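You operate a simulated robot arm through the tools that you are given. There is no shell and no other tool. Be economical: measure what you need, move in short steps, check, and stop when the job is done.

You are at the controls of a simulated robot arm. One attempt, no reset.

TASK
Slow the lathe and buff the chucked dop's shank bright.
Fine: turn the speed knob down to SLOW, sweep the buff stick along the shank, lay it back, stop the lathe.

The check looks at the end state, three seconds after you hand in, the way a careful person would. Anything else that was tipped, shoved, dropped, spilled or broken makes it a failure.

THE ROBOT
A 7-joint arm with a two-finger parallel gripper, fixed in place. Base frame: the origin is at the foot of the arm, x ahead of it, y to its left, z up. Units: mm, rad, N and s.
With the tool pointing down near the work surface it reaches from about 100 to 880 mm from the base axis. Its first joint turns from -2.007 to 2.007 rad. Payload 3.91 kg.
Tool frame: the origin (TCP) lies between the finger pads and is the grasp point; the fingertips stand 30 mm ahead of it; z points along the fingers, y is the line along which they close. Largest opening 110 mm; finger width 20, thickness 10; the body of the gripper, 48 by 112 mm, starts 55 mm behind the TCP.
Orientation is that of the tool frame in the base frame, as [roll, pitch, yaw] about the fixed x, y, z axes, in that order (R = Rz(yaw) Ry(pitch) Rx(roll)). With the fingers straight down and closing along the base's y, the tool's x points along the base's -x, its y along +y and its z along -z.

THE INTERFACE
- The arm moves only by the tool nudge_tool. Its arguments are lists of equal length, an entry for each row: "dp": the shift along the tool's x, y, z in mm, a list of three; "dr": the turn, a rotation vector about the tool's x, y, z in degrees, a list of three; "fingers": the opening in per cent of the stroke, from 0 (shut) to 100 (fully open). In form: {"dp": [[dx, dy, dz], ...], "dr": [[wx, wy, wz], ...], "fingers": [fingers, ...]}. A call has 1 to 12 rows; each row shifts and turns the commanded pose from where the row before left it, along the tool's axes as they then stand. Rows are played at 5 a second. More than 50 mm and 0.15 rad between two rows, or a gripper value outside its range, and nothing of the call is played. A pose out of reach is approached as far as the arm can. The call stops where the force on the tool passes 40 N (or 10 N more than at its start, if that is more) or the arm is blocked; 0.2 s more then pass. Each finger travels about 153 mm/s and halts on what it meets, pressing with about 33 N; the grip force reading is that of the motor and also rises with nothing between the fingers. The clock runs only during rows and for 0.2 s after the last one: add rows that do not move to give the fingers time. It gives the time, the measured TCP pose, the force on the tool (base axes), the opening and the grip force at its end, in the units of the frame above (readings bear some noise), and new pictures: "show" is both (left out), scene, wrist or none.
- Cameras (640 x 400 px; columns grow to the right, rows downward): "scene" is fixed at [49.8, 649.3, 1473.6]; the picture's right is [-0.40, -0.92, 0.00], its down [-0.71, 0.30, -0.64] and it looks along [0.59, -0.25, -0.77] (base axes); focal length 260 px, centre (320, 200). "wrist" rides on the gripper at [72, 17, -103] in the tool frame; the picture's right is [-0.23, 0.97, 0.00], its down [-0.76, -0.18, -0.62] and it looks along [-0.61, -0.14, 0.78] (tool axes); focal length 222 px, centre (320, 200). There is no depth. A picture from a camera that has moved, and an enlarged one, comes with that camera's place and axes in the base frame and with its lens.
- lift_body(by): slides the trunk up (or, below 0, down) by that many mm; the arm rides with it, the base frame stays. It gives what a move gives, with no picture.
- close_up(camera, box): a new picture of the part [left, top, right, bottom] of that camera's present view, enlarged. It takes no simulated time.
- finish_job(): hands the job in; it is judged then, once.

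Go step by step. Nothing tells you positions but the pictures and the camera data: compare them with the known pose of the tool, close in by small moves and look again before you grip or let go. The budget is 120 turns and 200 pictures, counting those below and the enlarged ones. Unless the task says otherwise, let go and move clear before handing in, and close with one line.

The tools are called as name(argument=value, ...) on one line, values as JSON. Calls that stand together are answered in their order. nudge_tool: Moves the arm, as the interface text tells. Its arguments: {"type":"object","properties":{"dp":{"type":"array","items":{"type":"array","items":{"type":"number"}}},"dr":{"type":"array","items":{"type":"array","items":{"type":"number"}}},"fingers":{"type":"array","items":{"type":"number"}},"show":{"type":"string","enum":["both","scene","wrist","none"]}},"required":["dp","dr","fingers"]} The other tools are called the same way: lift_body (by) slides the trunk up or down; close_up (camera, box) takes an enlarged picture of a part of a camera's view; finish_job () hands the job in.

At the start:

```text
time: 0.0
eef_pos: [471.3, 96.7, 1150.7]
tcp_rot: [-3.141, 0.0, 3.142]
ft_force: [-0.6, 0.2, 0.1]
grip_width: 109.6
gripper_force: 0.1
trunk travel left (down, up): [-800.0, 190.0]
```

scene: 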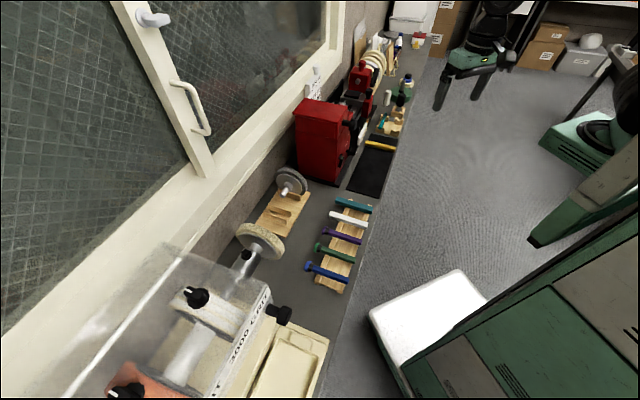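
wrist: 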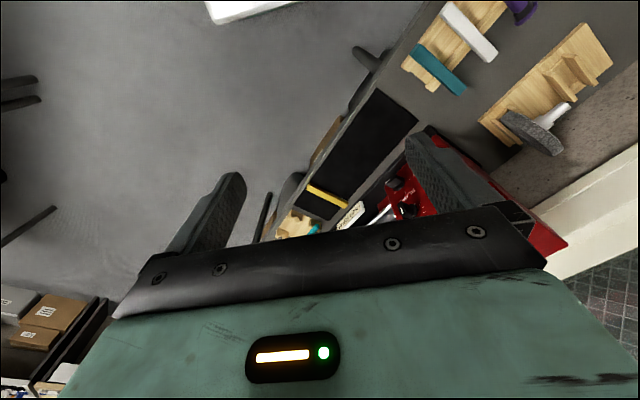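

I see a long bench with a red lathe, a black mat with a yellow stick, and racks of sticks. I'll enlarge the lathe area first.

close_up(camera="scene", box=[280, 50, 440, 150])

close_up(camera="scene", box=[280, 90, 420, 190])

close_up(camera="wrist", box=[270, 80, 490, 250])

```text
4.00 times, centred on (360, 100) of scene
camera zoom: at [49.8, 649.3, 1473.6], right [-0.4, -0.92, 0.0], down [-0.71, 0.3, -0.64], along [0.59, -0.25, -0.77], focal length 1039 px, centre (160, 600)
```

zoom: 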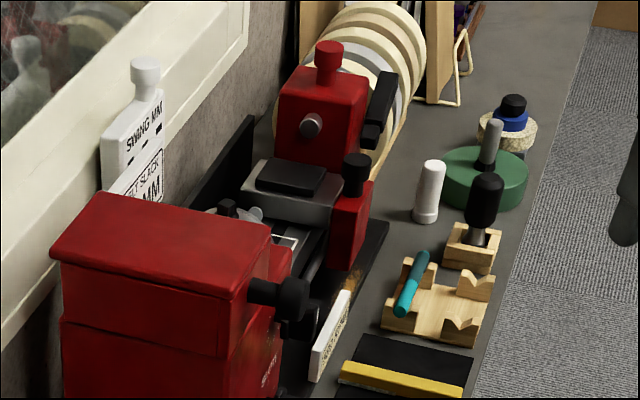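

```text
4.00 times, centred on (350, 140) of scene
camera zoom: at [49.8, 649.3, 1473.6], right [-0.4, -0.92, 0.0], down [-0.71, 0.3, -0.64], along [0.59, -0.25, -0.77], focal length 1039 px, centre (200, 440)
```

zoom: 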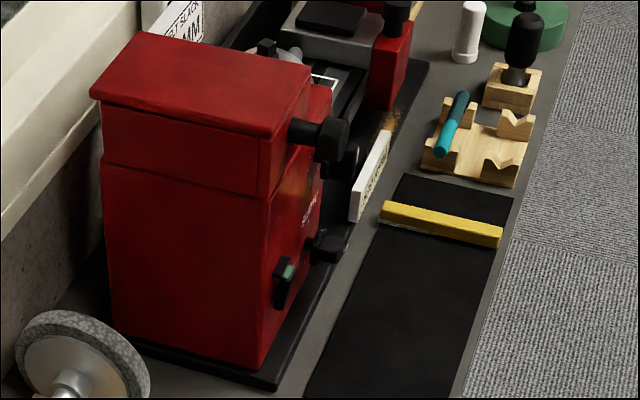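

```text
2.35 times, centred on (380, 165) of wrist
camera zoom: at [400.4, 112.5, 1254.8], right [0.23, 0.97, 0.0], down [0.76, -0.18, 0.62], along [0.61, -0.14, -0.78], focal length 523 px, centre (179, 282)
```

zoom: 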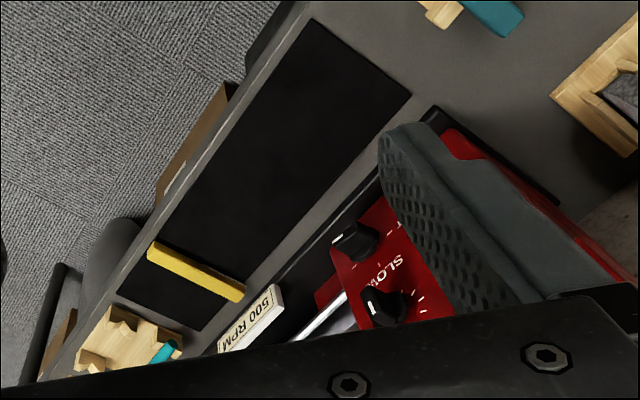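

The bench runs diagonally, and the lathe's front panel (knob, switch) faces the robot at roughly (747, 213, 800). I'll shift sideways and turn the tool so the camera ends up on top for a horizontal approach.

nudge_tool(dp=[[-10, -38, 0], [-10, -38, 0], [-10, -38, 0], [-12, -37, 0], [0, 0, 0], [0, 0, 0], [0, 0, 0], [0, 0, 0], [0, 0, 0], [0, 0, 0], [0, 0, 0], [0, 0, 0]], dr=[[0, 0, 0], [0, 0, 0], [0, 0, 0], [0, 0, 8.2], [0, 0, 8.2], [0, 0, 8.2], [0, 0, 8.2], [0, 0, 8.2], [0, 0, 8.2], [0, 0, 8.2], [0, 0, 8.2], [0, 0, 8.2]], fingers=[100, 100, 100, 100, 100, 100, 100, 100, 100, 100, 100, 100], show="none")

nudge_tool(dp=[[0, 0, 0], [0, 0, 0], [0, 0, 0], [0, 0, 0], [0, 0, 0], [0, 0, 0], [0, 0, 0], [0, 0, 0]], dr=[[0, 0, 8.2], [0, 0, 8.2], [0, 0, 8.2], [0, 0, 8.2], [0, 0, 8.2], [0, 0, 8.2], [0, 0, 8.2], [0, 0, 0]], fingers=[100, 100, 100, 100, 100, 100, 100, 100], show="wrist")

```text
time: 2.6
eef_pos: [514.2, -54.4, 1150.2]
tcp_rot: [3.141, 0.0, 1.852]
ft_force: [0.3, -0.5, -0.5]
grip_width: 109.8
gripper_force: 0.1
trunk travel left (down, up): [-800.0, 190.0]
```

```text
time: 4.4
eef_pos: [513.3, -54.6, 1149.8]
tcp_rot: [3.141, 0.0, 0.85]
ft_force: [0.1, -0.1, 0.3]
grip_width: 110.0
gripper_force: 0.0
trunk travel left (down, up): [-800.0, 190.0]
camera wrist: at [575.1, -11.8, 1255.0], right [0.58, -0.81, 0.0], down [-0.64, -0.46, 0.62], along [-0.51, -0.36, -0.78], focal length 222 px, centre (320, 200)
```

wrist: 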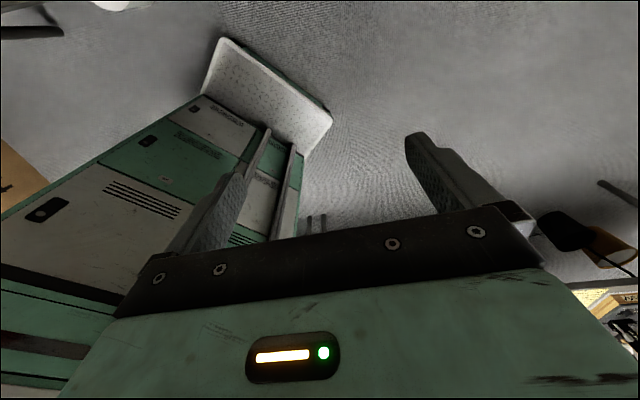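

The turn worked. Now I tilt the tool to horizontal, facing the lathe.

nudge_tool(dp=[[0, 0, 0], [0, 0, 0], [0, 0, 0], [0, 0, 0], [0, 0, 0], [0, 0, 0], [0, 0, 0], [0, 0, 0], [0, 0, 0], [0, 0, 0], [0, 0, 0], [0, 0, 0]], dr=[[0, 8.2, 0], [0, 8.2, 0], [0, 8.2, 0], [0, 8.2, 0], [0, 8.2, 0], [0, 8.2, 0], [0, 8.2, 0], [0, 8.2, 0], [0, 8.2, 0], [0, 8.2, 0], [0, 8, 0], [0, 0, 0]], fingers=[100, 100, 100, 100, 100, 100, 100, 100, 100, 100, 100, 100], show="both")

```text
time: 7.0
eef_pos: [613.8, -72.4, 1185.1]
tcp_rot: [0.264, -1.568, -2.553]
ft_force: [0.0, 0.2, -0.3]
grip_width: 109.9
gripper_force: 0.2
out of reach, approached as far as the arm can: row 3, 4, 5, 6, 7, 8, 9
trunk travel left (down, up): [-800.0, 190.0]
camera wrist: at [559.3, -161.7, 1258.1], right [0.73, -0.64, -0.23], down [-0.54, -0.35, -0.76], along [0.41, 0.68, -0.61], focal length 222 px, centre (320, 200)
```

scene: 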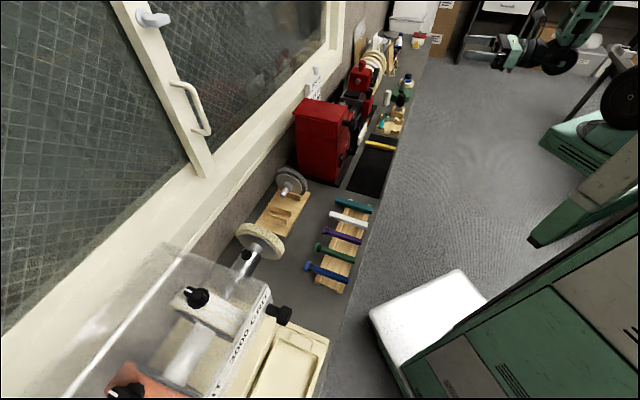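
wrist: 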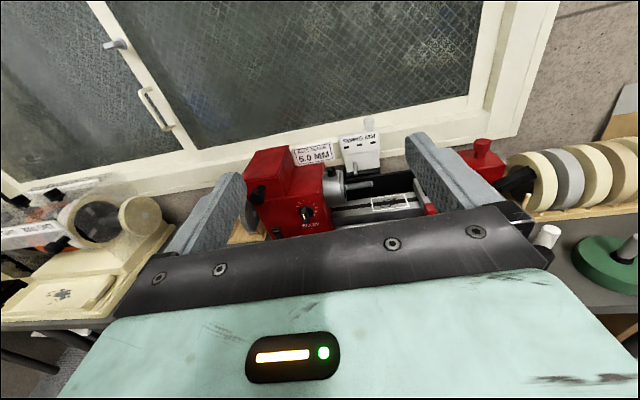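

The tool now faces the lathe. I'll enlarge the lathe area.

close_up(camera="wrist", box=[230, 120, 450, 250])

nudge_tool(dp=[[0, 0, 0]], dr=[[0, 0, 0]], fingers=[100], show="none")

```text
2.91 times, centred on (340, 185) of wrist
camera zoom: at [559.3, -161.7, 1258.1], right [0.73, -0.64, -0.23], down [-0.54, -0.35, -0.76], along [0.41, 0.68, -0.61], focal length 646 px, centre (262, 244)
```

zoom: 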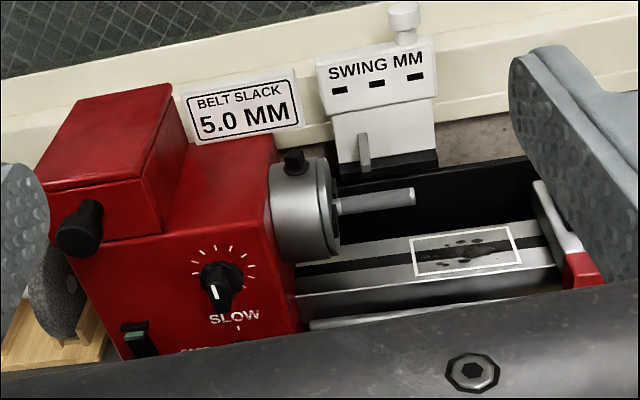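

```text
time: 7.4
eef_pos: [613.7, -71.3, 1184.8]
tcp_rot: [-2.801, -1.57, 0.512]
ft_force: [-0.2, 0.0, -0.3]
grip_width: 109.8
gripper_force: 0.1
trunk travel left (down, up): [-800.0, 190.0]
```

The speed knob comes out near (737, 215, 910) by triangulation. I'll lower the trunk for a better look at the panel.

lift_body(by=-180)

close_up(camera="wrist", box=[120, 0, 560, 270])

```text
time: 9.4
eef_pos: [613.7, -71.5, 1004.2]
tcp_rot: [-0.018, -1.57, -2.27]
ft_force: [-0.1, 0.4, 0.0]
grip_width: 109.8
gripper_force: 0.1
trunk travel left (down, up): [-620.0, 370.0]
```

```text
1.45 times, centred on (340, 135) of wrist
camera zoom: at [559.5, -161.6, 1078.2], right [0.73, -0.64, -0.23], down [-0.54, -0.35, -0.76], along [0.41, 0.68, -0.61], focal length 323 px, centre (291, 294)
```

zoom: 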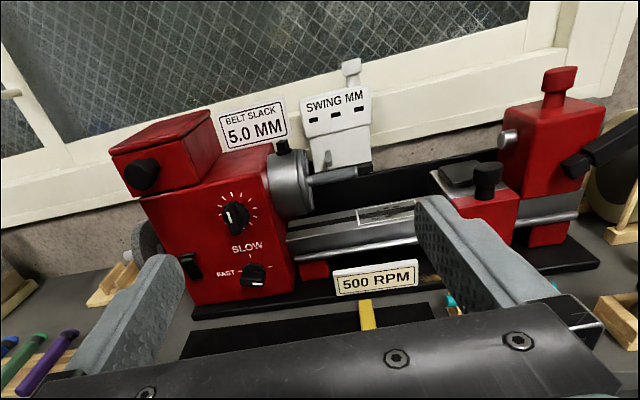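

close_up(camera="wrist", box=[215, 70, 355, 210])

```text
2.86 times, centred on (285, 140) of wrist
camera zoom: at [559.5, -161.6, 1078.2], right [0.73, -0.64, -0.23], down [-0.54, -0.35, -0.76], along [0.41, 0.68, -0.61], focal length 635 px, centre (420, 371)
```

zoom: 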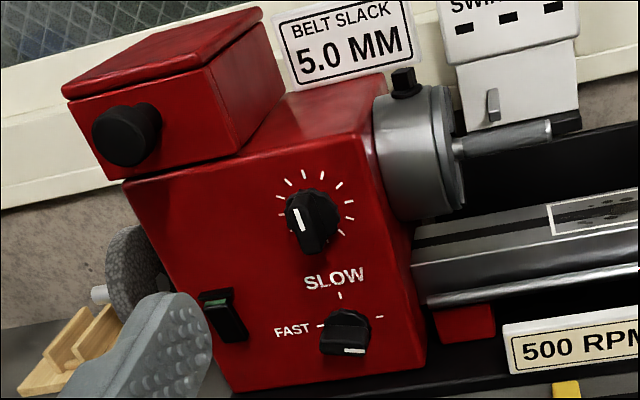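

The lower knob at about (734, 221, 812), with FAST on its left and SLOW above it, is the speed knob. I'll move in for a closer look.

nudge_tool(dp=[[-26, -21, 26], [-26, -21, 26], [-26, -21, 26], [-26, -21, 26], [-26, -20, 26], [0, 0, 0]], dr=[[0, 0, 0], [0, 0, 0], [0, 0, 0], [0, 0, 0], [0, 0, 0], [0, 0, 0]], fingers=[100, 100, 100, 100, 100, 100], show="wrist")

```text
time: 10.8
eef_pos: [623.1, 94.2, 872.2]
tcp_rot: [0.727, -1.57, -3.017]
ft_force: [0.1, -0.9, 0.8]
grip_width: 110.1
gripper_force: 0.1
out of reach, approached as far as the arm can: row 1
trunk travel left (down, up): [-620.0, 370.0]
camera wrist: at [569.6, 4.7, 945.5], right [0.73, -0.64, -0.23], down [-0.54, -0.35, -0.76], along [0.41, 0.68, -0.61], focal length 222 px, centre (320, 200)
```

wrist: 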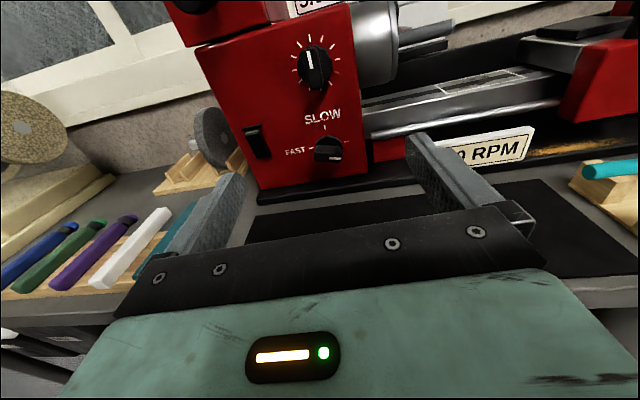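

close_up(camera="wrist", box=[240, 30, 400, 190])

close_up(camera="wrist", box=[280, 110, 370, 180])

```text
2.50 times, centred on (320, 110) of wrist
camera zoom: at [569.6, 4.7, 945.5], right [0.73, -0.64, -0.23], down [-0.54, -0.35, -0.76], along [0.41, 0.68, -0.61], focal length 555 px, centre (320, 425)
```

zoom: 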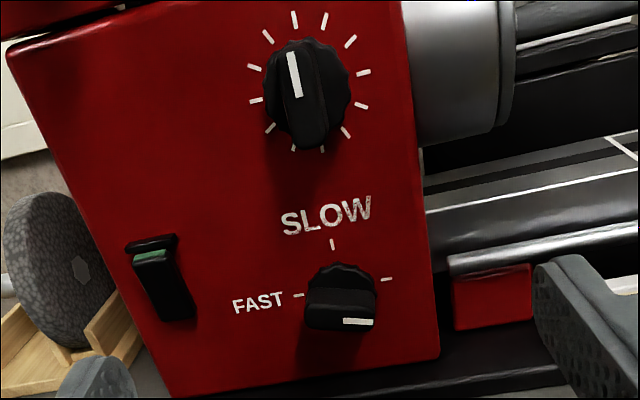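

```text
5.71 times, centred on (325, 145) of wrist
camera zoom: at [569.6, 4.7, 945.5], right [0.73, -0.64, -0.23], down [-0.54, -0.35, -0.76], along [0.41, 0.68, -0.61], focal length 1269 px, centre (291, 514)
```

zoom: 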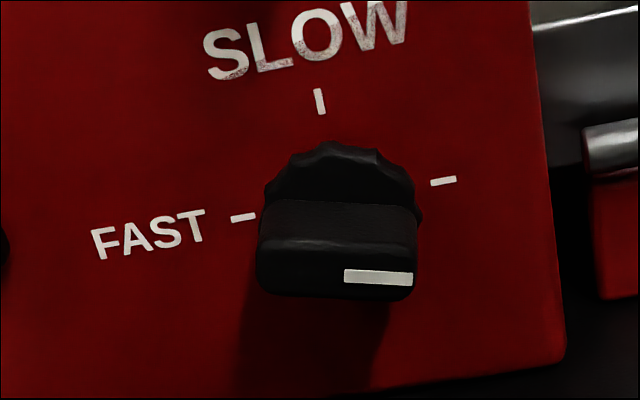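

The lower knob's white pointer is to the right, the SLOW tick is at the top, and FAST is on the left. It needs a quarter turn counter-clockwise. I'll line up in front of it with the fingers narrowed.

nudge_tool(dp=[[-30, -1, 20], [-34, -1, 25], [0, 0, 25], [0, 0, 28], [0, 0, 0]], dr=[[0, 0, 0], [0, 0, 0], [0, 0, 0], [0, 0, 0], [0, 0, 0]], fingers=[60, 60, 60, 60, 60], show="wrist")

```text
time: 12.0
eef_pos: [687.8, 168.0, 808.9]
tcp_rot: [-1.287, -1.571, -1.001]
ft_force: [0.1, -0.4, 0.0]
grip_width: 66.0
gripper_force: 0.0
trunk travel left (down, up): [-620.0, 370.0]
camera wrist: at [634.0, 77.4, 882.7], right [0.73, -0.64, -0.23], down [-0.54, -0.35, -0.76], along [0.41, 0.68, -0.61], focal length 222 px, centre (320, 200)
```

wrist: 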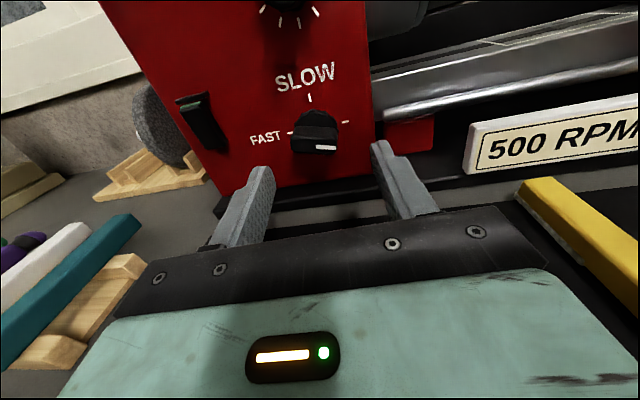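

nudge_tool(dp=[[3, 0, 20], [0, 0, 20], [0, 0, 0]], dr=[[0, 0, 0], [0, 0, 0], [0, 0, 0]], fingers=[55, 55, 55], show="wrist")

close_up(camera="wrist", box=[200, 90, 440, 240])

```text
time: 12.8
eef_pos: [714.9, 198.7, 815.1]
tcp_rot: [0.594, -1.571, -2.881]
ft_force: [0.7, 0.3, 0.7]
grip_width: 60.4
gripper_force: 0.1
trunk travel left (down, up): [-620.0, 370.0]
camera wrist: at [660.4, 109.0, 886.8], right [0.73, -0.64, -0.23], down [-0.54, -0.35, -0.76], along [0.41, 0.68, -0.61], focal length 222 px, centre (320, 200)
```

wrist: 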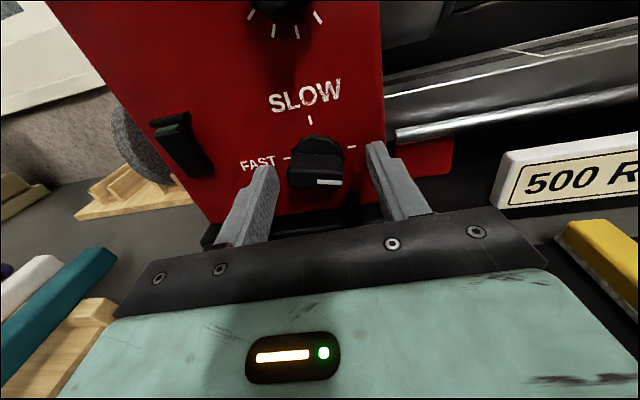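

```text
2.67 times, centred on (320, 165) of wrist
camera zoom: at [660.4, 109.0, 886.8], right [0.73, -0.64, -0.23], down [-0.54, -0.35, -0.76], along [0.41, 0.68, -0.61], focal length 592 px, centre (320, 293)
```

zoom: 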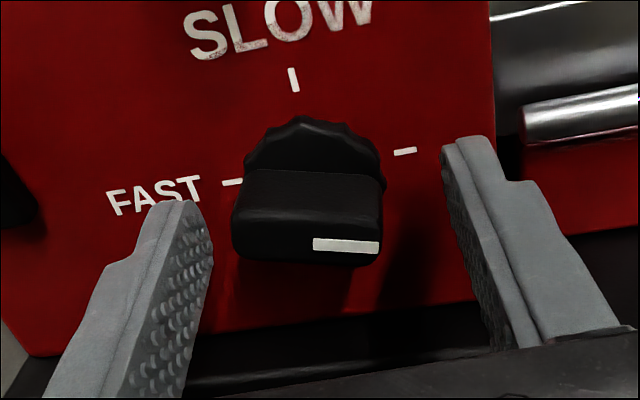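

The panel normal is about 4.5° off my tool axis, so I'll correct the yaw and offset, then look before gripping.

nudge_tool(dp=[[0, -4, 0], [0, 0, 2], [0, 0, 0]], dr=[[-4.5, 0, 0], [0, 0, 0], [0, 0, 0]], fingers=[50, 50, 50], show="none")

close_up(camera="wrist", box=[200, 90, 440, 240])

```text
time: 13.6
eef_pos: [711.6, 202.5, 813.1]
tcp_rot: [1.757, -1.569, 2.163]
ft_force: [0.1, 0.4, 0.8]
grip_width: 54.7
gripper_force: 0.0
trunk travel left (down, up): [-620.0, 370.0]
```

```text
2.67 times, centred on (320, 165) of wrist
camera zoom: at [651.6, 117.5, 886.6], right [0.68, -0.7, -0.23], down [-0.57, -0.31, -0.76], along [0.46, 0.65, -0.61], focal length 592 px, centre (320, 293)
```

zoom: 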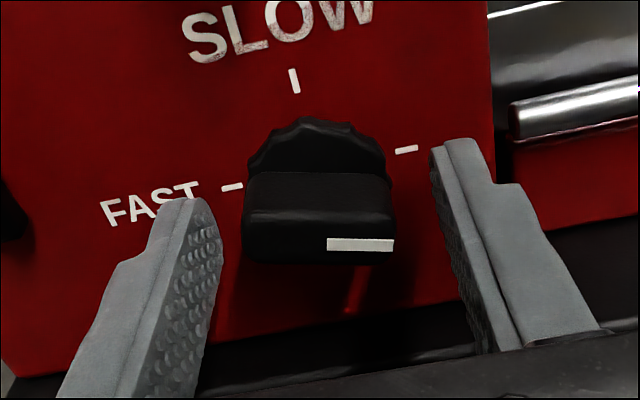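

The knob is centred between the fingers. Gripping now.

nudge_tool(dp=[[0, 0, 0], [0, 0, 0], [0, 0, 0]], dr=[[0, 0, 0], [0, 0, 0], [0, 0, 0]], fingers=[20, 20, 20], show="wrist")

```text
time: 14.4
eef_pos: [711.8, 202.7, 813.8]
tcp_rot: [-1.781, -1.571, -0.584]
ft_force: [-2.0, 2.7, -1.0]
grip_width: 36.1
gripper_force: 45.2
trunk travel left (down, up): [-620.0, 370.0]
camera wrist: at [651.4, 117.9, 886.7], right [0.68, -0.69, -0.23], down [-0.57, -0.31, -0.76], along [0.46, 0.65, -0.61], focal length 222 px, centre (320, 200)
```

wrist: 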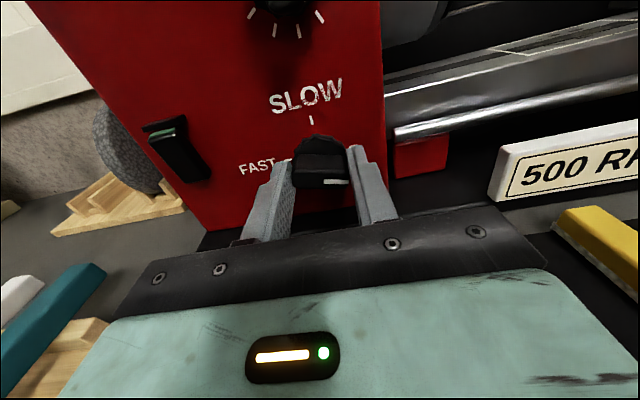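

Firm grip at 36 mm. I'll turn counter-clockwise a part of the way and check.

nudge_tool(dp=[[0, 0, 0], [0, 0, 0], [0, 0, 0], [0, 0, 0], [0, 0, 0]], dr=[[0, 0, -7.5], [0, 0, -7.5], [0, 0, -7.5], [0, 0, -7.5], [0, 0, 0]], fingers=[20, 20, 20, 20, 20], show="wrist")

```text
time: 15.6
eef_pos: [711.1, 204.3, 812.6]
tcp_rot: [1.57, -1.045, 2.348]
ft_force: [-3.1, 11.7, -0.9]
grip_width: 36.2
gripper_force: 45.1
trunk travel left (down, up): [-620.0, 370.0]
camera wrist: at [623.8, 145.8, 885.2], right [0.67, -0.68, 0.29], down [-0.28, -0.6, -0.75], along [0.68, 0.42, -0.6], focal length 222 px, centre (320, 200)
```

wrist: 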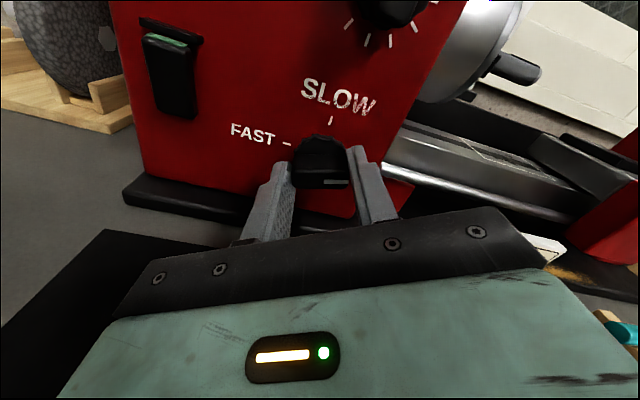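

nudge_tool(dp=[[0, 0, 0], [0, 0, 0], [0, 0, 0], [0, 0, 0], [0, 0, 0]], dr=[[0, 0, -7.5], [0, 0, -7.5], [0, 0, -7.5], [0, 0, -7.5], [0, 0, 0]], fingers=[20, 20, 20, 20, 20], show="wrist")

```text
time: 16.8
eef_pos: [711.3, 204.4, 812.5]
tcp_rot: [1.571, -0.522, 2.35]
ft_force: [-19.7, 7.5, 2.0]
grip_width: 36.1
gripper_force: 45.0
trunk travel left (down, up): [-620.0, 370.0]
camera wrist: at [600.6, 169.4, 864.4], right [0.48, -0.49, 0.73], down [-0.04, -0.84, -0.53], along [0.88, 0.22, -0.43], focal length 222 px, centre (320, 200)
```

wrist: 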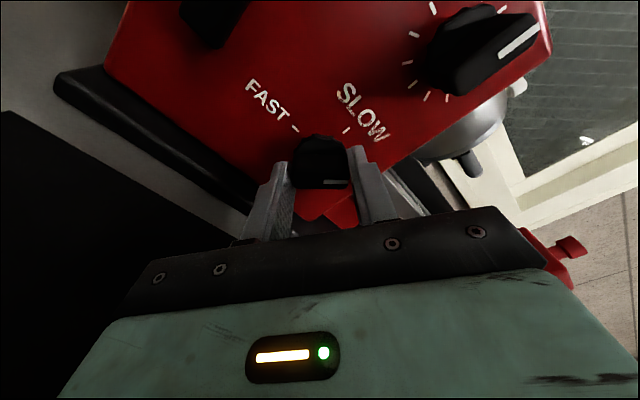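

nudge_tool(dp=[[1.3, -0.75, 0], [0, 0, 0], [0, 0, 0], [0, 0, 0], [0, 0, 0]], dr=[[0, 0, -7.5], [0, 0, -7.5], [0, 0, -7.5], [0, 0, -7.5], [0, 0, 0]], fingers=[20, 20, 20, 20, 20], show="wrist")

```text
time: 18.0
eef_pos: [710.5, 204.4, 812.8]
tcp_rot: [1.57, 0.002, 2.345]
ft_force: [-9.0, 5.9, -6.1]
grip_width: 36.1
gripper_force: 44.8
trunk travel left (down, up): [-620.0, 370.0]
camera wrist: at [587.7, 182.9, 829.6], right [0.16, -0.16, 0.97], down [0.09, -0.98, -0.18], along [0.98, 0.11, -0.14], focal length 222 px, centre (320, 200)
```

wrist: 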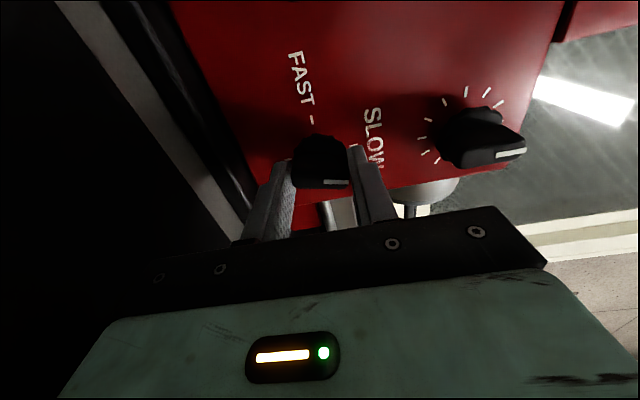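

The knob is at vertical. I release, back off, and roll the camera back to the top to check it.

nudge_tool(dp=[[0, 0, 0], [0, 0, 0], [0, 0, -35], [0, 0, -35], [0, 0, 0]], dr=[[0, 0, 0], [0, 0, 0], [0, 0, 0], [0, 0, 0], [0, 0, 0]], fingers=[55, 55, 55, 55, 55], show="none")

nudge_tool(dp=[[0, 0, 0], [0, 0, 0], [0, 0, 0], [0, 0, 0], [0, 0, 0], [0, 0, 0], [0, 0, 0], [0, 0, 0], [0, 0, 0], [0, 0, 0], [0, 0, 0], [0, 0, 0]], dr=[[0, 0, 8.2], [0, 0, 8.2], [0, 0, 8.2], [0, 0, 8.2], [0, 0, 8.2], [0, 0, 8.2], [0, 0, 8.2], [0, 0, 8.2], [0, 0, 8.2], [0, 0, 8.2], [0, 0, 8], [0, 0, 0]], fingers=[55, 55, 55, 55, 55, 55, 55, 55, 55, 55, 55, 55], show="wrist")

close_up(camera="wrist", box=[200, 50, 440, 200])

```text
time: 19.2
eef_pos: [659.1, 154.2, 812.7]
tcp_rot: [1.572, 0.0, 2.347]
ft_force: [-0.3, -0.7, -0.1]
grip_width: 60.4
gripper_force: 0.1
trunk travel left (down, up): [-620.0, 370.0]
```

```text
time: 21.8
eef_pos: [660.9, 154.8, 812.9]
tcp_rot: [-1.424, -1.57, -0.941]
ft_force: [-0.5, 0.8, -0.2]
grip_width: 60.6
gripper_force: 0.1
trunk travel left (down, up): [-620.0, 370.0]
camera wrist: at [600.7, 69.9, 886.0], right [0.68, -0.69, -0.23], down [-0.57, -0.31, -0.76], along [0.46, 0.65, -0.61], focal length 222 px, centre (320, 200)
```

wrist: 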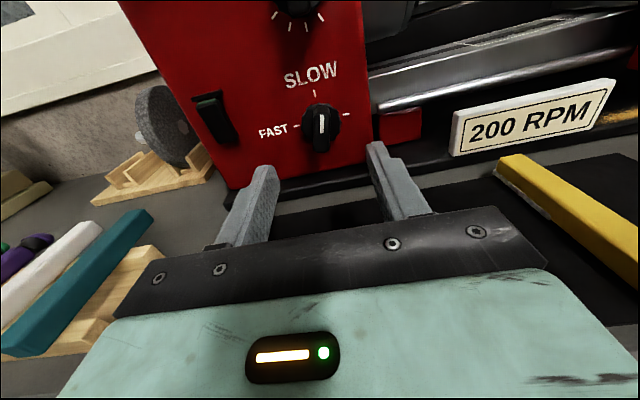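

```text
2.67 times, centred on (320, 125) of wrist
camera zoom: at [600.7, 69.9, 886.0], right [0.68, -0.69, -0.23], down [-0.57, -0.31, -0.76], along [0.46, 0.65, -0.61], focal length 592 px, centre (320, 400)
```

zoom: 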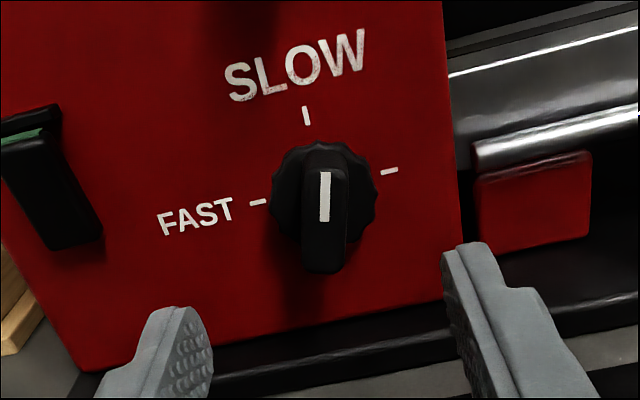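

The readout now shows 200 RPM and the pointer is on SLOW. Next I'll rise, move above the stick on the mat, and tilt the tool down about 55° for grasping.

nudge_tool(dp=[[30, 0, -30], [40, 0, -30], [40, 40, 0], [20, 45, 0], [0, 45, 0], [0, 40, 0], [0, 0, 0], [0, 0, 0], [0, 0, 0], [0, 0, 0], [0, 0, 0], [0, 0, 0]], dr=[[0, 0, 0], [0, 0, 0], [0, 0, 0], [0, 0, 0], [0, 0, 0], [0, -8, 0], [0, -8, 0], [0, -8, 0], [0, -8, 0], [0, -8, 0], [0, -8, 0], [0, -7, 0]], fingers=[55, 55, 55, 55, 55, 55, 55, 55, 55, 55, 55, 55], show="both")

```text
refused: row 3 steps farther than a row can; nothing moved
```

nudge_tool(dp=[[30, 0, -30], [38, 0, -30], [32, 35, 0], [20, 42, 0], [10, 45, 0], [0, 48, 0], [0, 0, 0], [0, 0, 0], [0, 0, 0], [0, 0, 0], [0, 0, 0], [0, 0, 0]], dr=[[0, 0, 0], [0, 0, 0], [0, 0, 0], [0, 0, 0], [0, 0, 0], [0, -8, 0], [0, -8, 0], [0, -8, 0], [0, -8, 0], [0, -8, 0], [0, -8, 0], [0, -7, 0]], fingers=[55, 55, 55, 55, 55, 55, 55, 55, 55, 55, 55, 55], show="both")

```text
time: 24.4
eef_pos: [738.4, -9.3, 941.4]
tcp_rot: [3.139, -0.611, 0.776]
ft_force: [0.9, -0.5, -0.7]
grip_width: 60.1
gripper_force: 0.0
trunk travel left (down, up): [-620.0, 370.0]
camera wrist: at [750.6, -21.6, 1069.8], right [0.55, -0.83, -0.13], down [-0.83, -0.56, 0.07], along [-0.13, 0.07, -0.99], focal length 222 px, centre (320, 200)
```

scene: 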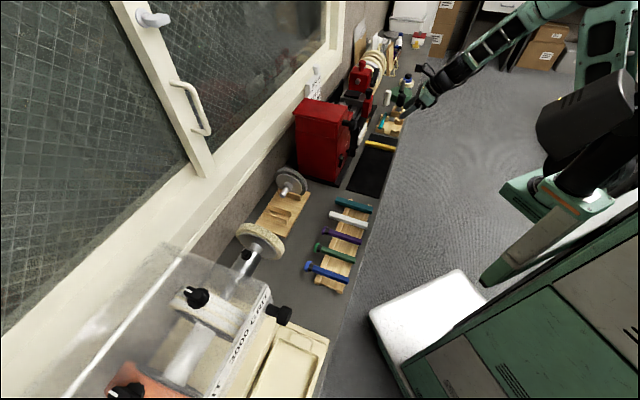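
wrist: 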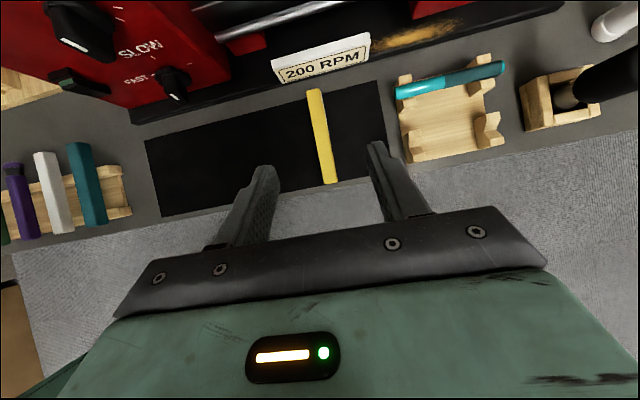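

The stick lies at s≈516 in bench coordinates, from (740, 4) to (833, 91), aligned with the tool. I'll descend to just above its near end.

nudge_tool(dp=[[-15, -2, 33], [-15, -2, 33], [-15, -2, 33], [-14, -1.5, 32], [0, 0, 0]], dr=[[0, 0, 0], [0, 0, 0], [0, 0, 0], [0, 0, 0], [0, 0, 0]], fingers=[50, 50, 50, 50, 50], show="wrist")

close_up(camera="wrist", box=[220, 0, 440, 240])

```text
time: 25.6
eef_pos: [750.6, 13.4, 801.9]
tcp_rot: [3.14, -0.611, 0.775]
ft_force: [1.0, 0.1, -0.1]
grip_width: 54.8
gripper_force: 0.0
trunk travel left (down, up): [-620.0, 370.0]
camera wrist: at [763.9, 1.9, 929.0], right [0.55, -0.83, -0.13], down [-0.83, -0.56, 0.07], along [-0.13, 0.07, -0.99], focal length 222 px, centre (320, 200)
```

wrist: 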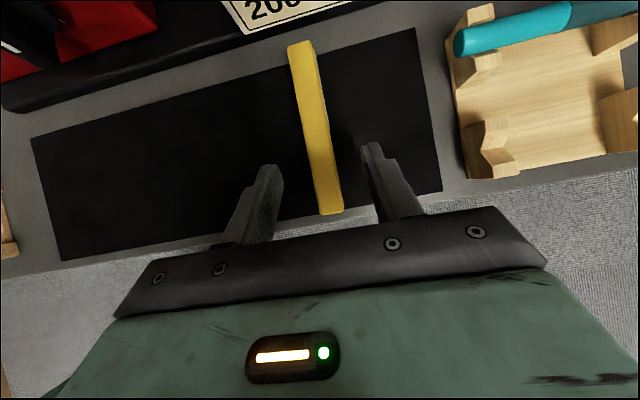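

```text
1.67 times, centred on (330, 120) of wrist
camera zoom: at [763.9, 1.9, 929.0], right [0.55, -0.83, -0.13], down [-0.83, -0.56, 0.07], along [-0.13, 0.07, -0.99], focal length 370 px, centre (303, 333)
```

zoom: 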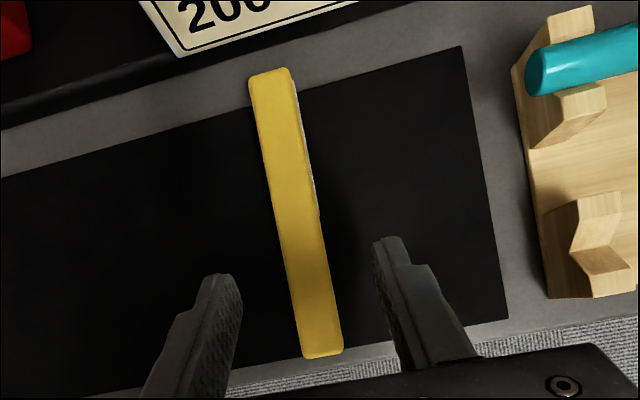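

Aligned. I descend to grip height and close on the stick.

nudge_tool(dp=[[-9.2, 0, 13], [-9, 0, 13], [0, 0, 0]], dr=[[0, 0, 0], [0, 0, 0], [0, 0, 0]], fingers=[50, 50, 50], show="wrist")

```text
time: 26.4
eef_pos: [749.9, 14.8, 770.7]
tcp_rot: [3.141, -0.611, 0.776]
ft_force: [0.4, 0.1, 0.2]
grip_width: 55.3
gripper_force: 0.1
trunk travel left (down, up): [-620.0, 370.0]
camera wrist: at [763.3, 2.8, 896.9], right [0.55, -0.83, -0.13], down [-0.83, -0.56, 0.07], along [-0.13, 0.07, -0.99], focal length 222 px, centre (320, 200)
```

wrist: 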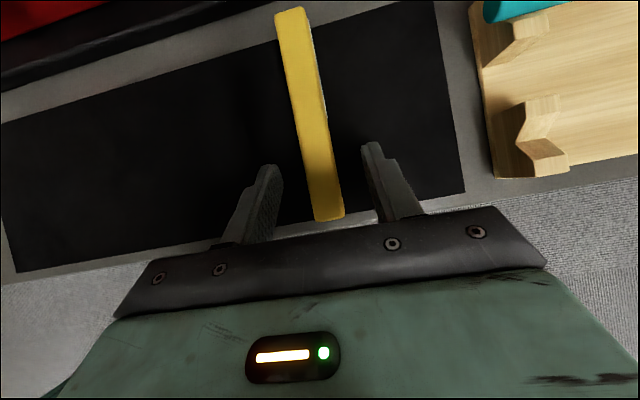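

nudge_tool(dp=[[0, 0, 0], [0, 0, 0], [0, 0, 0]], dr=[[0, 0, 0], [0, 0, 0], [0, 0, 0]], fingers=[5, 5, 5], show="wrist")

```text
time: 27.2
eef_pos: [751.5, 16.1, 770.5]
tcp_rot: [3.142, -0.609, 0.776]
ft_force: [0.5, -0.6, -0.3]
grip_width: 18.9
gripper_force: 33.0
trunk travel left (down, up): [-620.0, 370.0]
camera wrist: at [763.3, 2.8, 897.0], right [0.55, -0.83, -0.13], down [-0.83, -0.56, 0.07], along [-0.13, 0.07, -0.99], focal length 222 px, centre (320, 200)
```

wrist: 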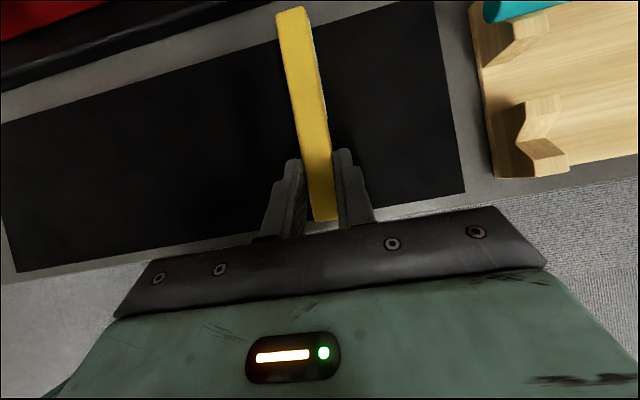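

Gripped at 18.9 mm. I lift straight up with the trunk and look toward the shank.

lift_body(by=210)

nudge_tool(dp=[[20.5, 0, 14.2], [20.5, 0, 14.2], [0, 0, 0]], dr=[[0, 0, 0], [0, 0, 0], [0, 0, 0]], fingers=[5, 5, 5], show="both")

close_up(camera="wrist", box=[150, 0, 450, 190])

```text
time: 29.4
eef_pos: [750.6, 16.3, 979.0]
tcp_rot: [3.142, -0.611, 0.775]
ft_force: [0.2, -0.1, -0.1]
grip_width: 18.9
gripper_force: 33.1
trunk travel left (down, up): [-830.0, 160.0]
```

```text
time: 30.2
eef_pos: [785.9, 51.1, 979.2]
tcp_rot: [3.141, -0.611, 0.776]
ft_force: [0.8, 0.5, -1.2]
grip_width: 19.0
gripper_force: 32.9
trunk travel left (down, up): [-830.0, 160.0]
camera wrist: at [799.3, 38.8, 1107.0], right [0.55, -0.83, -0.13], down [-0.82, -0.56, 0.07], along [-0.13, 0.07, -0.99], focal length 222 px, centre (320, 200)
```

scene: 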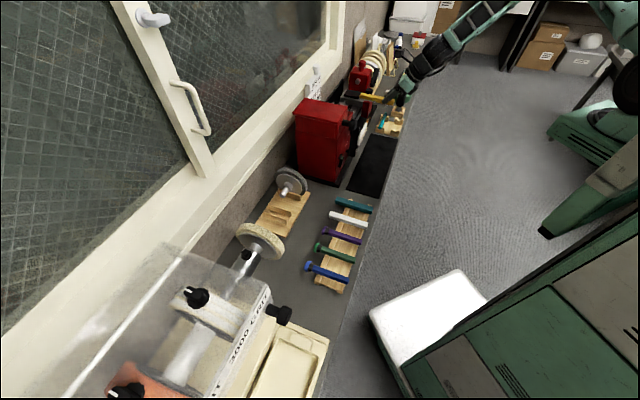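
wrist: 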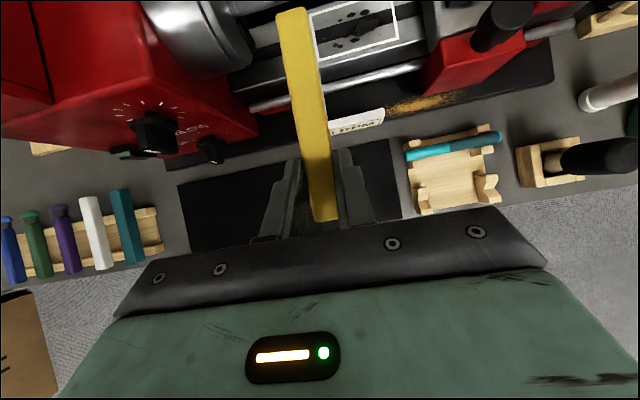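

```text
2.11 times, centred on (300, 95) of wrist
camera zoom: at [799.3, 38.8, 1107.0], right [0.55, -0.83, -0.13], down [-0.82, -0.56, 0.07], along [-0.13, 0.07, -0.99], focal length 468 px, centre (362, 421)
```

zoom: 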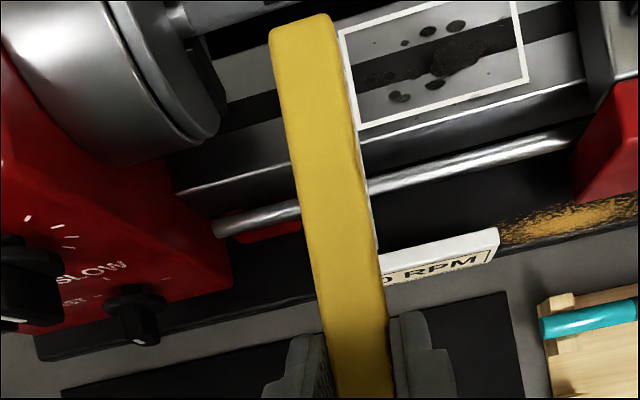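

The shank runs at about s 462–528, n≈768, z≈905. I advance the stick over it, staying about 30 mm above.

nudge_tool(dp=[[24.6, -6, 17.1], [24.6, -6, 17.1], [24.6, -6, 17.1], [0, 0, 0], [0, 0, 0]], dr=[[0, 0, 0], [0, 0, 0], [0, 0, 0], [0, 0, 0], [0, 0, 0]], fingers=[5, 5, 5, 5, 5], show="both")

close_up(camera="wrist", box=[150, 0, 450, 190])

close_up(camera="scene", box=[320, 50, 440, 130])

```text
time: 31.4
eef_pos: [838.5, 127.8, 981.5]
tcp_rot: [3.141, -0.61, 0.776]
ft_force: [0.0, -1.1, -1.0]
grip_width: 19.0
gripper_force: 32.9
trunk travel left (down, up): [-830.0, 160.0]
camera wrist: at [851.3, 114.8, 1108.6], right [0.55, -0.83, -0.13], down [-0.83, -0.56, 0.07], along [-0.13, 0.07, -0.99], focal length 222 px, centre (320, 200)
```

scene: 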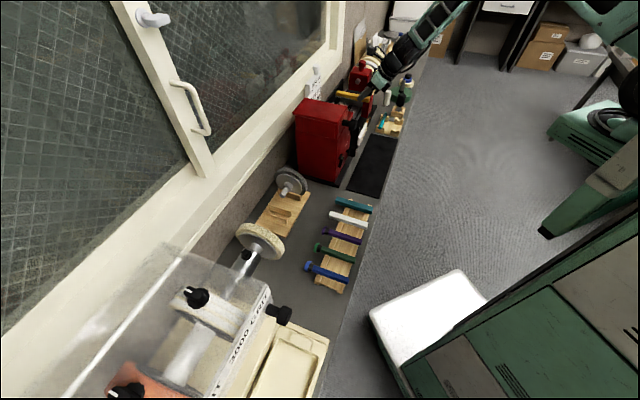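
wrist: 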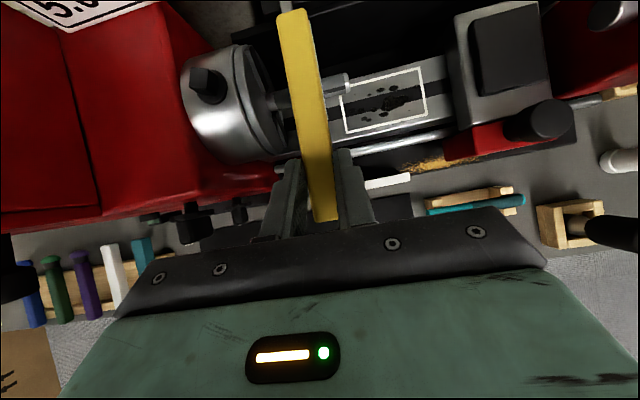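

```text
2.11 times, centred on (300, 95) of wrist
camera zoom: at [851.3, 114.8, 1108.6], right [0.55, -0.83, -0.13], down [-0.83, -0.56, 0.07], along [-0.13, 0.07, -0.99], focal length 468 px, centre (362, 421)
```

zoom: 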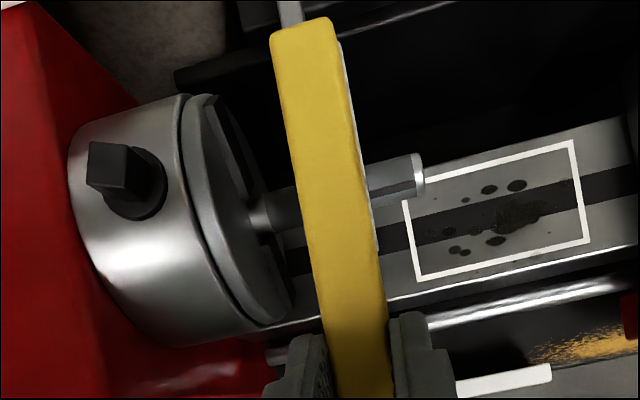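

```text
5.00 times, centred on (380, 90) of scene
camera zoom: at [49.8, 649.3, 1473.6], right [-0.4, -0.92, 0.0], down [-0.71, 0.3, -0.64], along [0.59, -0.25, -0.77], focal length 1298 px, centre (20, 750)
```

zoom: 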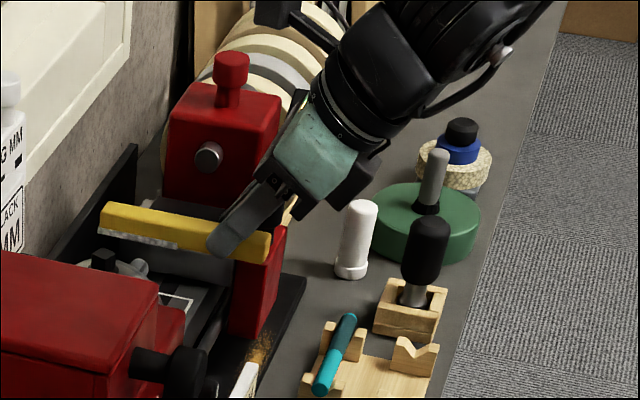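

The stick is over the shank with its felt strip facing down on the far half. I lower it to just above contact.

nudge_tool(dp=[[-6.9, 2, 9.8], [-6.9, 2, 9.8], [0, 0, 0]], dr=[[0, 0, 0], [0, 0, 0], [0, 0, 0]], fingers=[5, 5, 5], show="none")

close_up(camera="wrist", box=[150, 0, 450, 190])

close_up(camera="scene", box=[320, 70, 400, 130])

```text
time: 32.2
eef_pos: [840.3, 123.7, 956.8]
tcp_rot: [3.141, -0.609, 0.776]
ft_force: [0.6, -0.7, -0.8]
grip_width: 18.7
gripper_force: 33.5
trunk travel left (down, up): [-830.0, 160.0]
```

```text
2.11 times, centred on (300, 95) of wrist
camera zoom: at [852.9, 110.5, 1084.2], right [0.55, -0.83, -0.13], down [-0.82, -0.56, 0.07], along [-0.13, 0.07, -0.99], focal length 468 px, centre (362, 421)
```

zoom: 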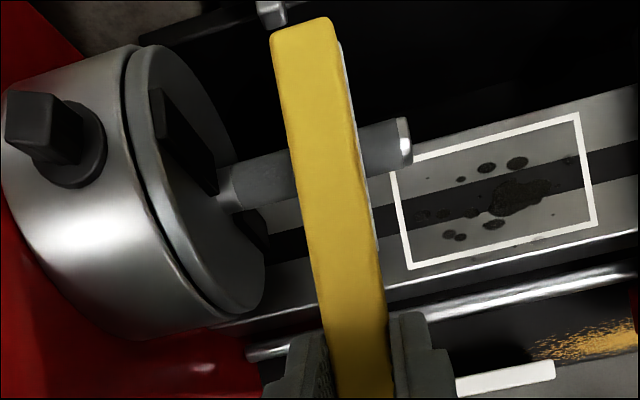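

```text
6.67 times, centred on (360, 100) of scene
camera zoom: at [49.8, 649.3, 1473.6], right [-0.4, -0.92, 0.0], down [-0.71, 0.3, -0.64], along [0.59, -0.25, -0.77], focal length 1731 px, centre (53, 867)
```

zoom: 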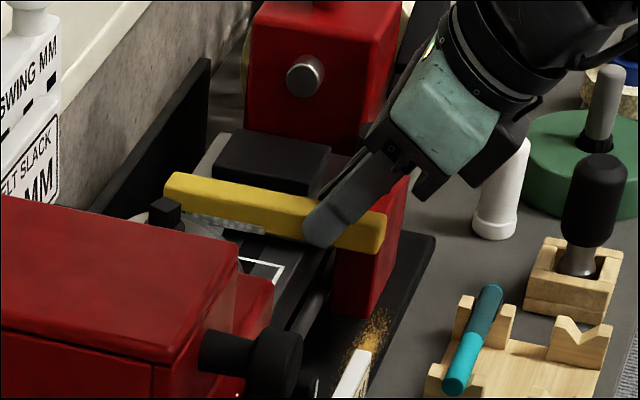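

nudge_tool(dp=[[-1.15, 0, 1.64], [-1.15, 0, 1.64], [-1.15, 0, 1.64], [-1.15, 0, 1.64], [0, 0, 0]], dr=[[0, 0, 0], [0, 0, 0], [0, 0, 0], [0, 0, 0], [0, 0, 0]], fingers=[5, 5, 5, 5, 5], show="none")

nudge_tool(dp=[[-1.15, 0, 1.64], [0, 0, 0]], dr=[[0, 0, 0], [0, 0, 0]], fingers=[5, 5], show="none")

```text
time: 33.5
eef_pos: [839.3, 124.0, 949.7]
tcp_rot: [-3.142, -0.611, 0.775]
ft_force: [0.6, -0.4, 0.0]
grip_width: 19.0
gripper_force: 32.8
trunk travel left (down, up): [-830.0, 160.0]
```

```text
time: 34.0
eef_pos: [840.1, 122.8, 946.9]
tcp_rot: [3.142, -0.611, 0.774]
ft_force: [0.0, -0.5, -0.2]
grip_width: 19.1
gripper_force: 32.8
trunk travel left (down, up): [-830.0, 160.0]
```

nudge_tool(dp=[[-1.15, 0, 1.64], [0, 0, 0]], dr=[[0, 0, 0], [0, 0, 0]], fingers=[5, 5], show="none")

nudge_tool(dp=[[-0.86, 0, 1.23], [0, 0, 0]], dr=[[0, 0, 0], [0, 0, 0]], fingers=[5, 5], show="none")

nudge_tool(dp=[[-0.86, 0, 1.23], [0, 0, 0]], dr=[[0, 0, 0], [0, 0, 0]], fingers=[5, 5], show="wrist")

```text
time: 34.6
eef_pos: [840.0, 122.5, 944.3]
tcp_rot: [3.142, -0.611, 0.774]
ft_force: [-0.1, 0.7, -0.6]
grip_width: 18.9
gripper_force: 33.1
trunk travel left (down, up): [-830.0, 160.0]
```

```text
time: 35.2
eef_pos: [840.2, 124.1, 943.5]
tcp_rot: [-3.141, -0.611, 0.775]
ft_force: [0.6, -0.2, 0.1]
grip_width: 18.9
gripper_force: 33.2
trunk travel left (down, up): [-830.0, 160.0]
```

```text
time: 35.9
eef_pos: [840.8, 124.9, 942.8]
tcp_rot: [-3.14, -0.611, 0.776]
ft_force: [-0.2, 0.6, 3.2]
grip_width: 19.1
gripper_force: 32.8
trunk travel left (down, up): [-830.0, 160.0]
camera wrist: at [854.4, 110.8, 1070.0], right [0.55, -0.83, -0.13], down [-0.83, -0.56, 0.07], along [-0.13, 0.07, -0.99], focal length 222 px, centre (320, 200)
```

wrist: 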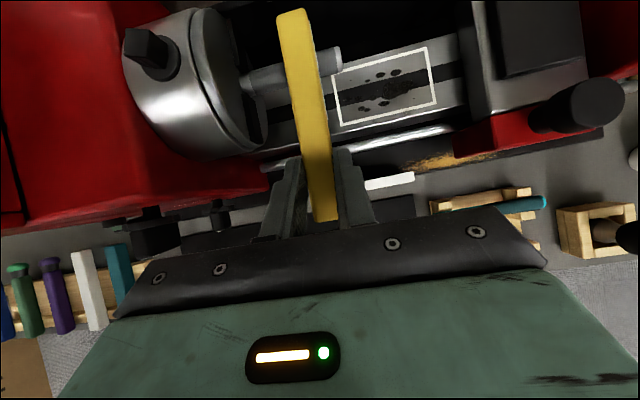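

Contact at 3.2 N. I press slightly more and sweep slowly toward the chuck.

nudge_tool(dp=[[-0.3, 0, 0.4], [0, -2, 0], [0, -2, 0], [0, -2, 0], [0, -2, 0], [0, -2, 0], [0, -2, 0], [0, -2, 0], [0, -2, 0], [0, -2, 0], [0, -2, 0], [0, 0, 0]], dr=[[0, 0, 0], [0, 0, 0], [0, 0, 0], [0, 0, 0], [0, 0, 0], [0, 0, 0], [0, 0, 0], [0, 0, 0], [0, 0, 0], [0, 0, 0], [0, 0, 0], [0, 0, 0]], fingers=[5, 5, 5, 5, 5, 5, 5, 5, 5, 5, 5, 5], show="none")

close_up(camera="wrist", box=[200, 0, 380, 120])

```text
time: 38.5
eef_pos: [825.3, 137.1, 942.3]
tcp_rot: [3.141, -0.613, 0.773]
ft_force: [2.9, -3.0, 12.5]
grip_width: 18.8
gripper_force: 33.1
trunk travel left (down, up): [-830.0, 160.0]
```

```text
3.33 times, centred on (290, 60) of wrist
camera zoom: at [839.2, 124.4, 1068.6], right [0.55, -0.83, -0.13], down [-0.83, -0.56, 0.07], along [-0.13, 0.07, -0.99], focal length 740 px, centre (420, 667)
```

zoom: 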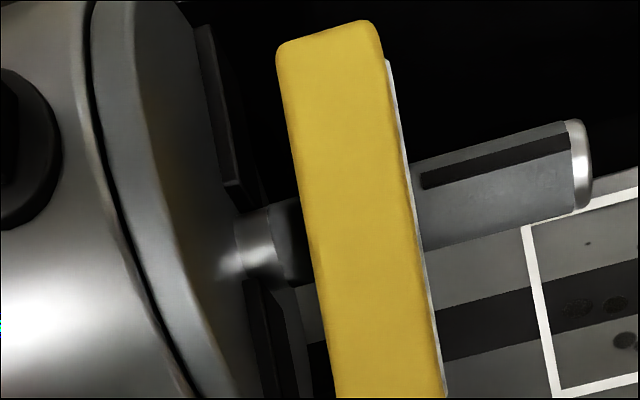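

nudge_tool(dp=[[0.3, 0, -0.4], [0, -1.5, 0], [0, -1.5, 0], [0, -1, 0], [0, 0, 0]], dr=[[0, 0, 0], [0, 0, 0], [0, 0, 0], [0, 0, 0], [0, 0, 0]], fingers=[5, 5, 5, 5, 5], show="none")

close_up(camera="wrist", box=[200, 0, 380, 120])

```text
time: 39.6
eef_pos: [822.8, 141.2, 941.9]
tcp_rot: [-3.141, -0.611, 0.775]
ft_force: [2.2, -1.2, 7.3]
grip_width: 19.0
gripper_force: 33.4
trunk travel left (down, up): [-830.0, 160.0]
```

```text
3.33 times, centred on (290, 60) of wrist
camera zoom: at [836.1, 128.1, 1068.6], right [0.55, -0.83, -0.13], down [-0.82, -0.56, 0.07], along [-0.13, 0.07, -0.99], focal length 740 px, centre (420, 667)
```

zoom: 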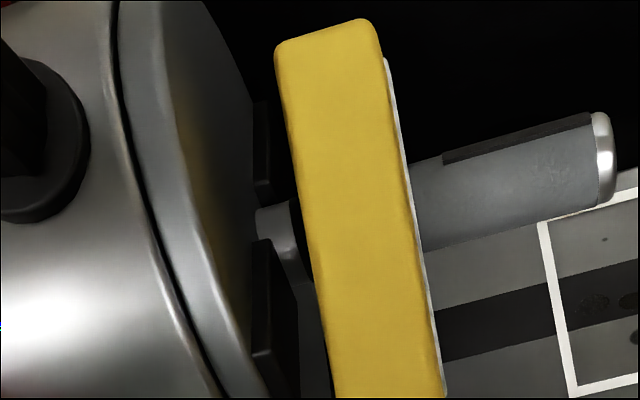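

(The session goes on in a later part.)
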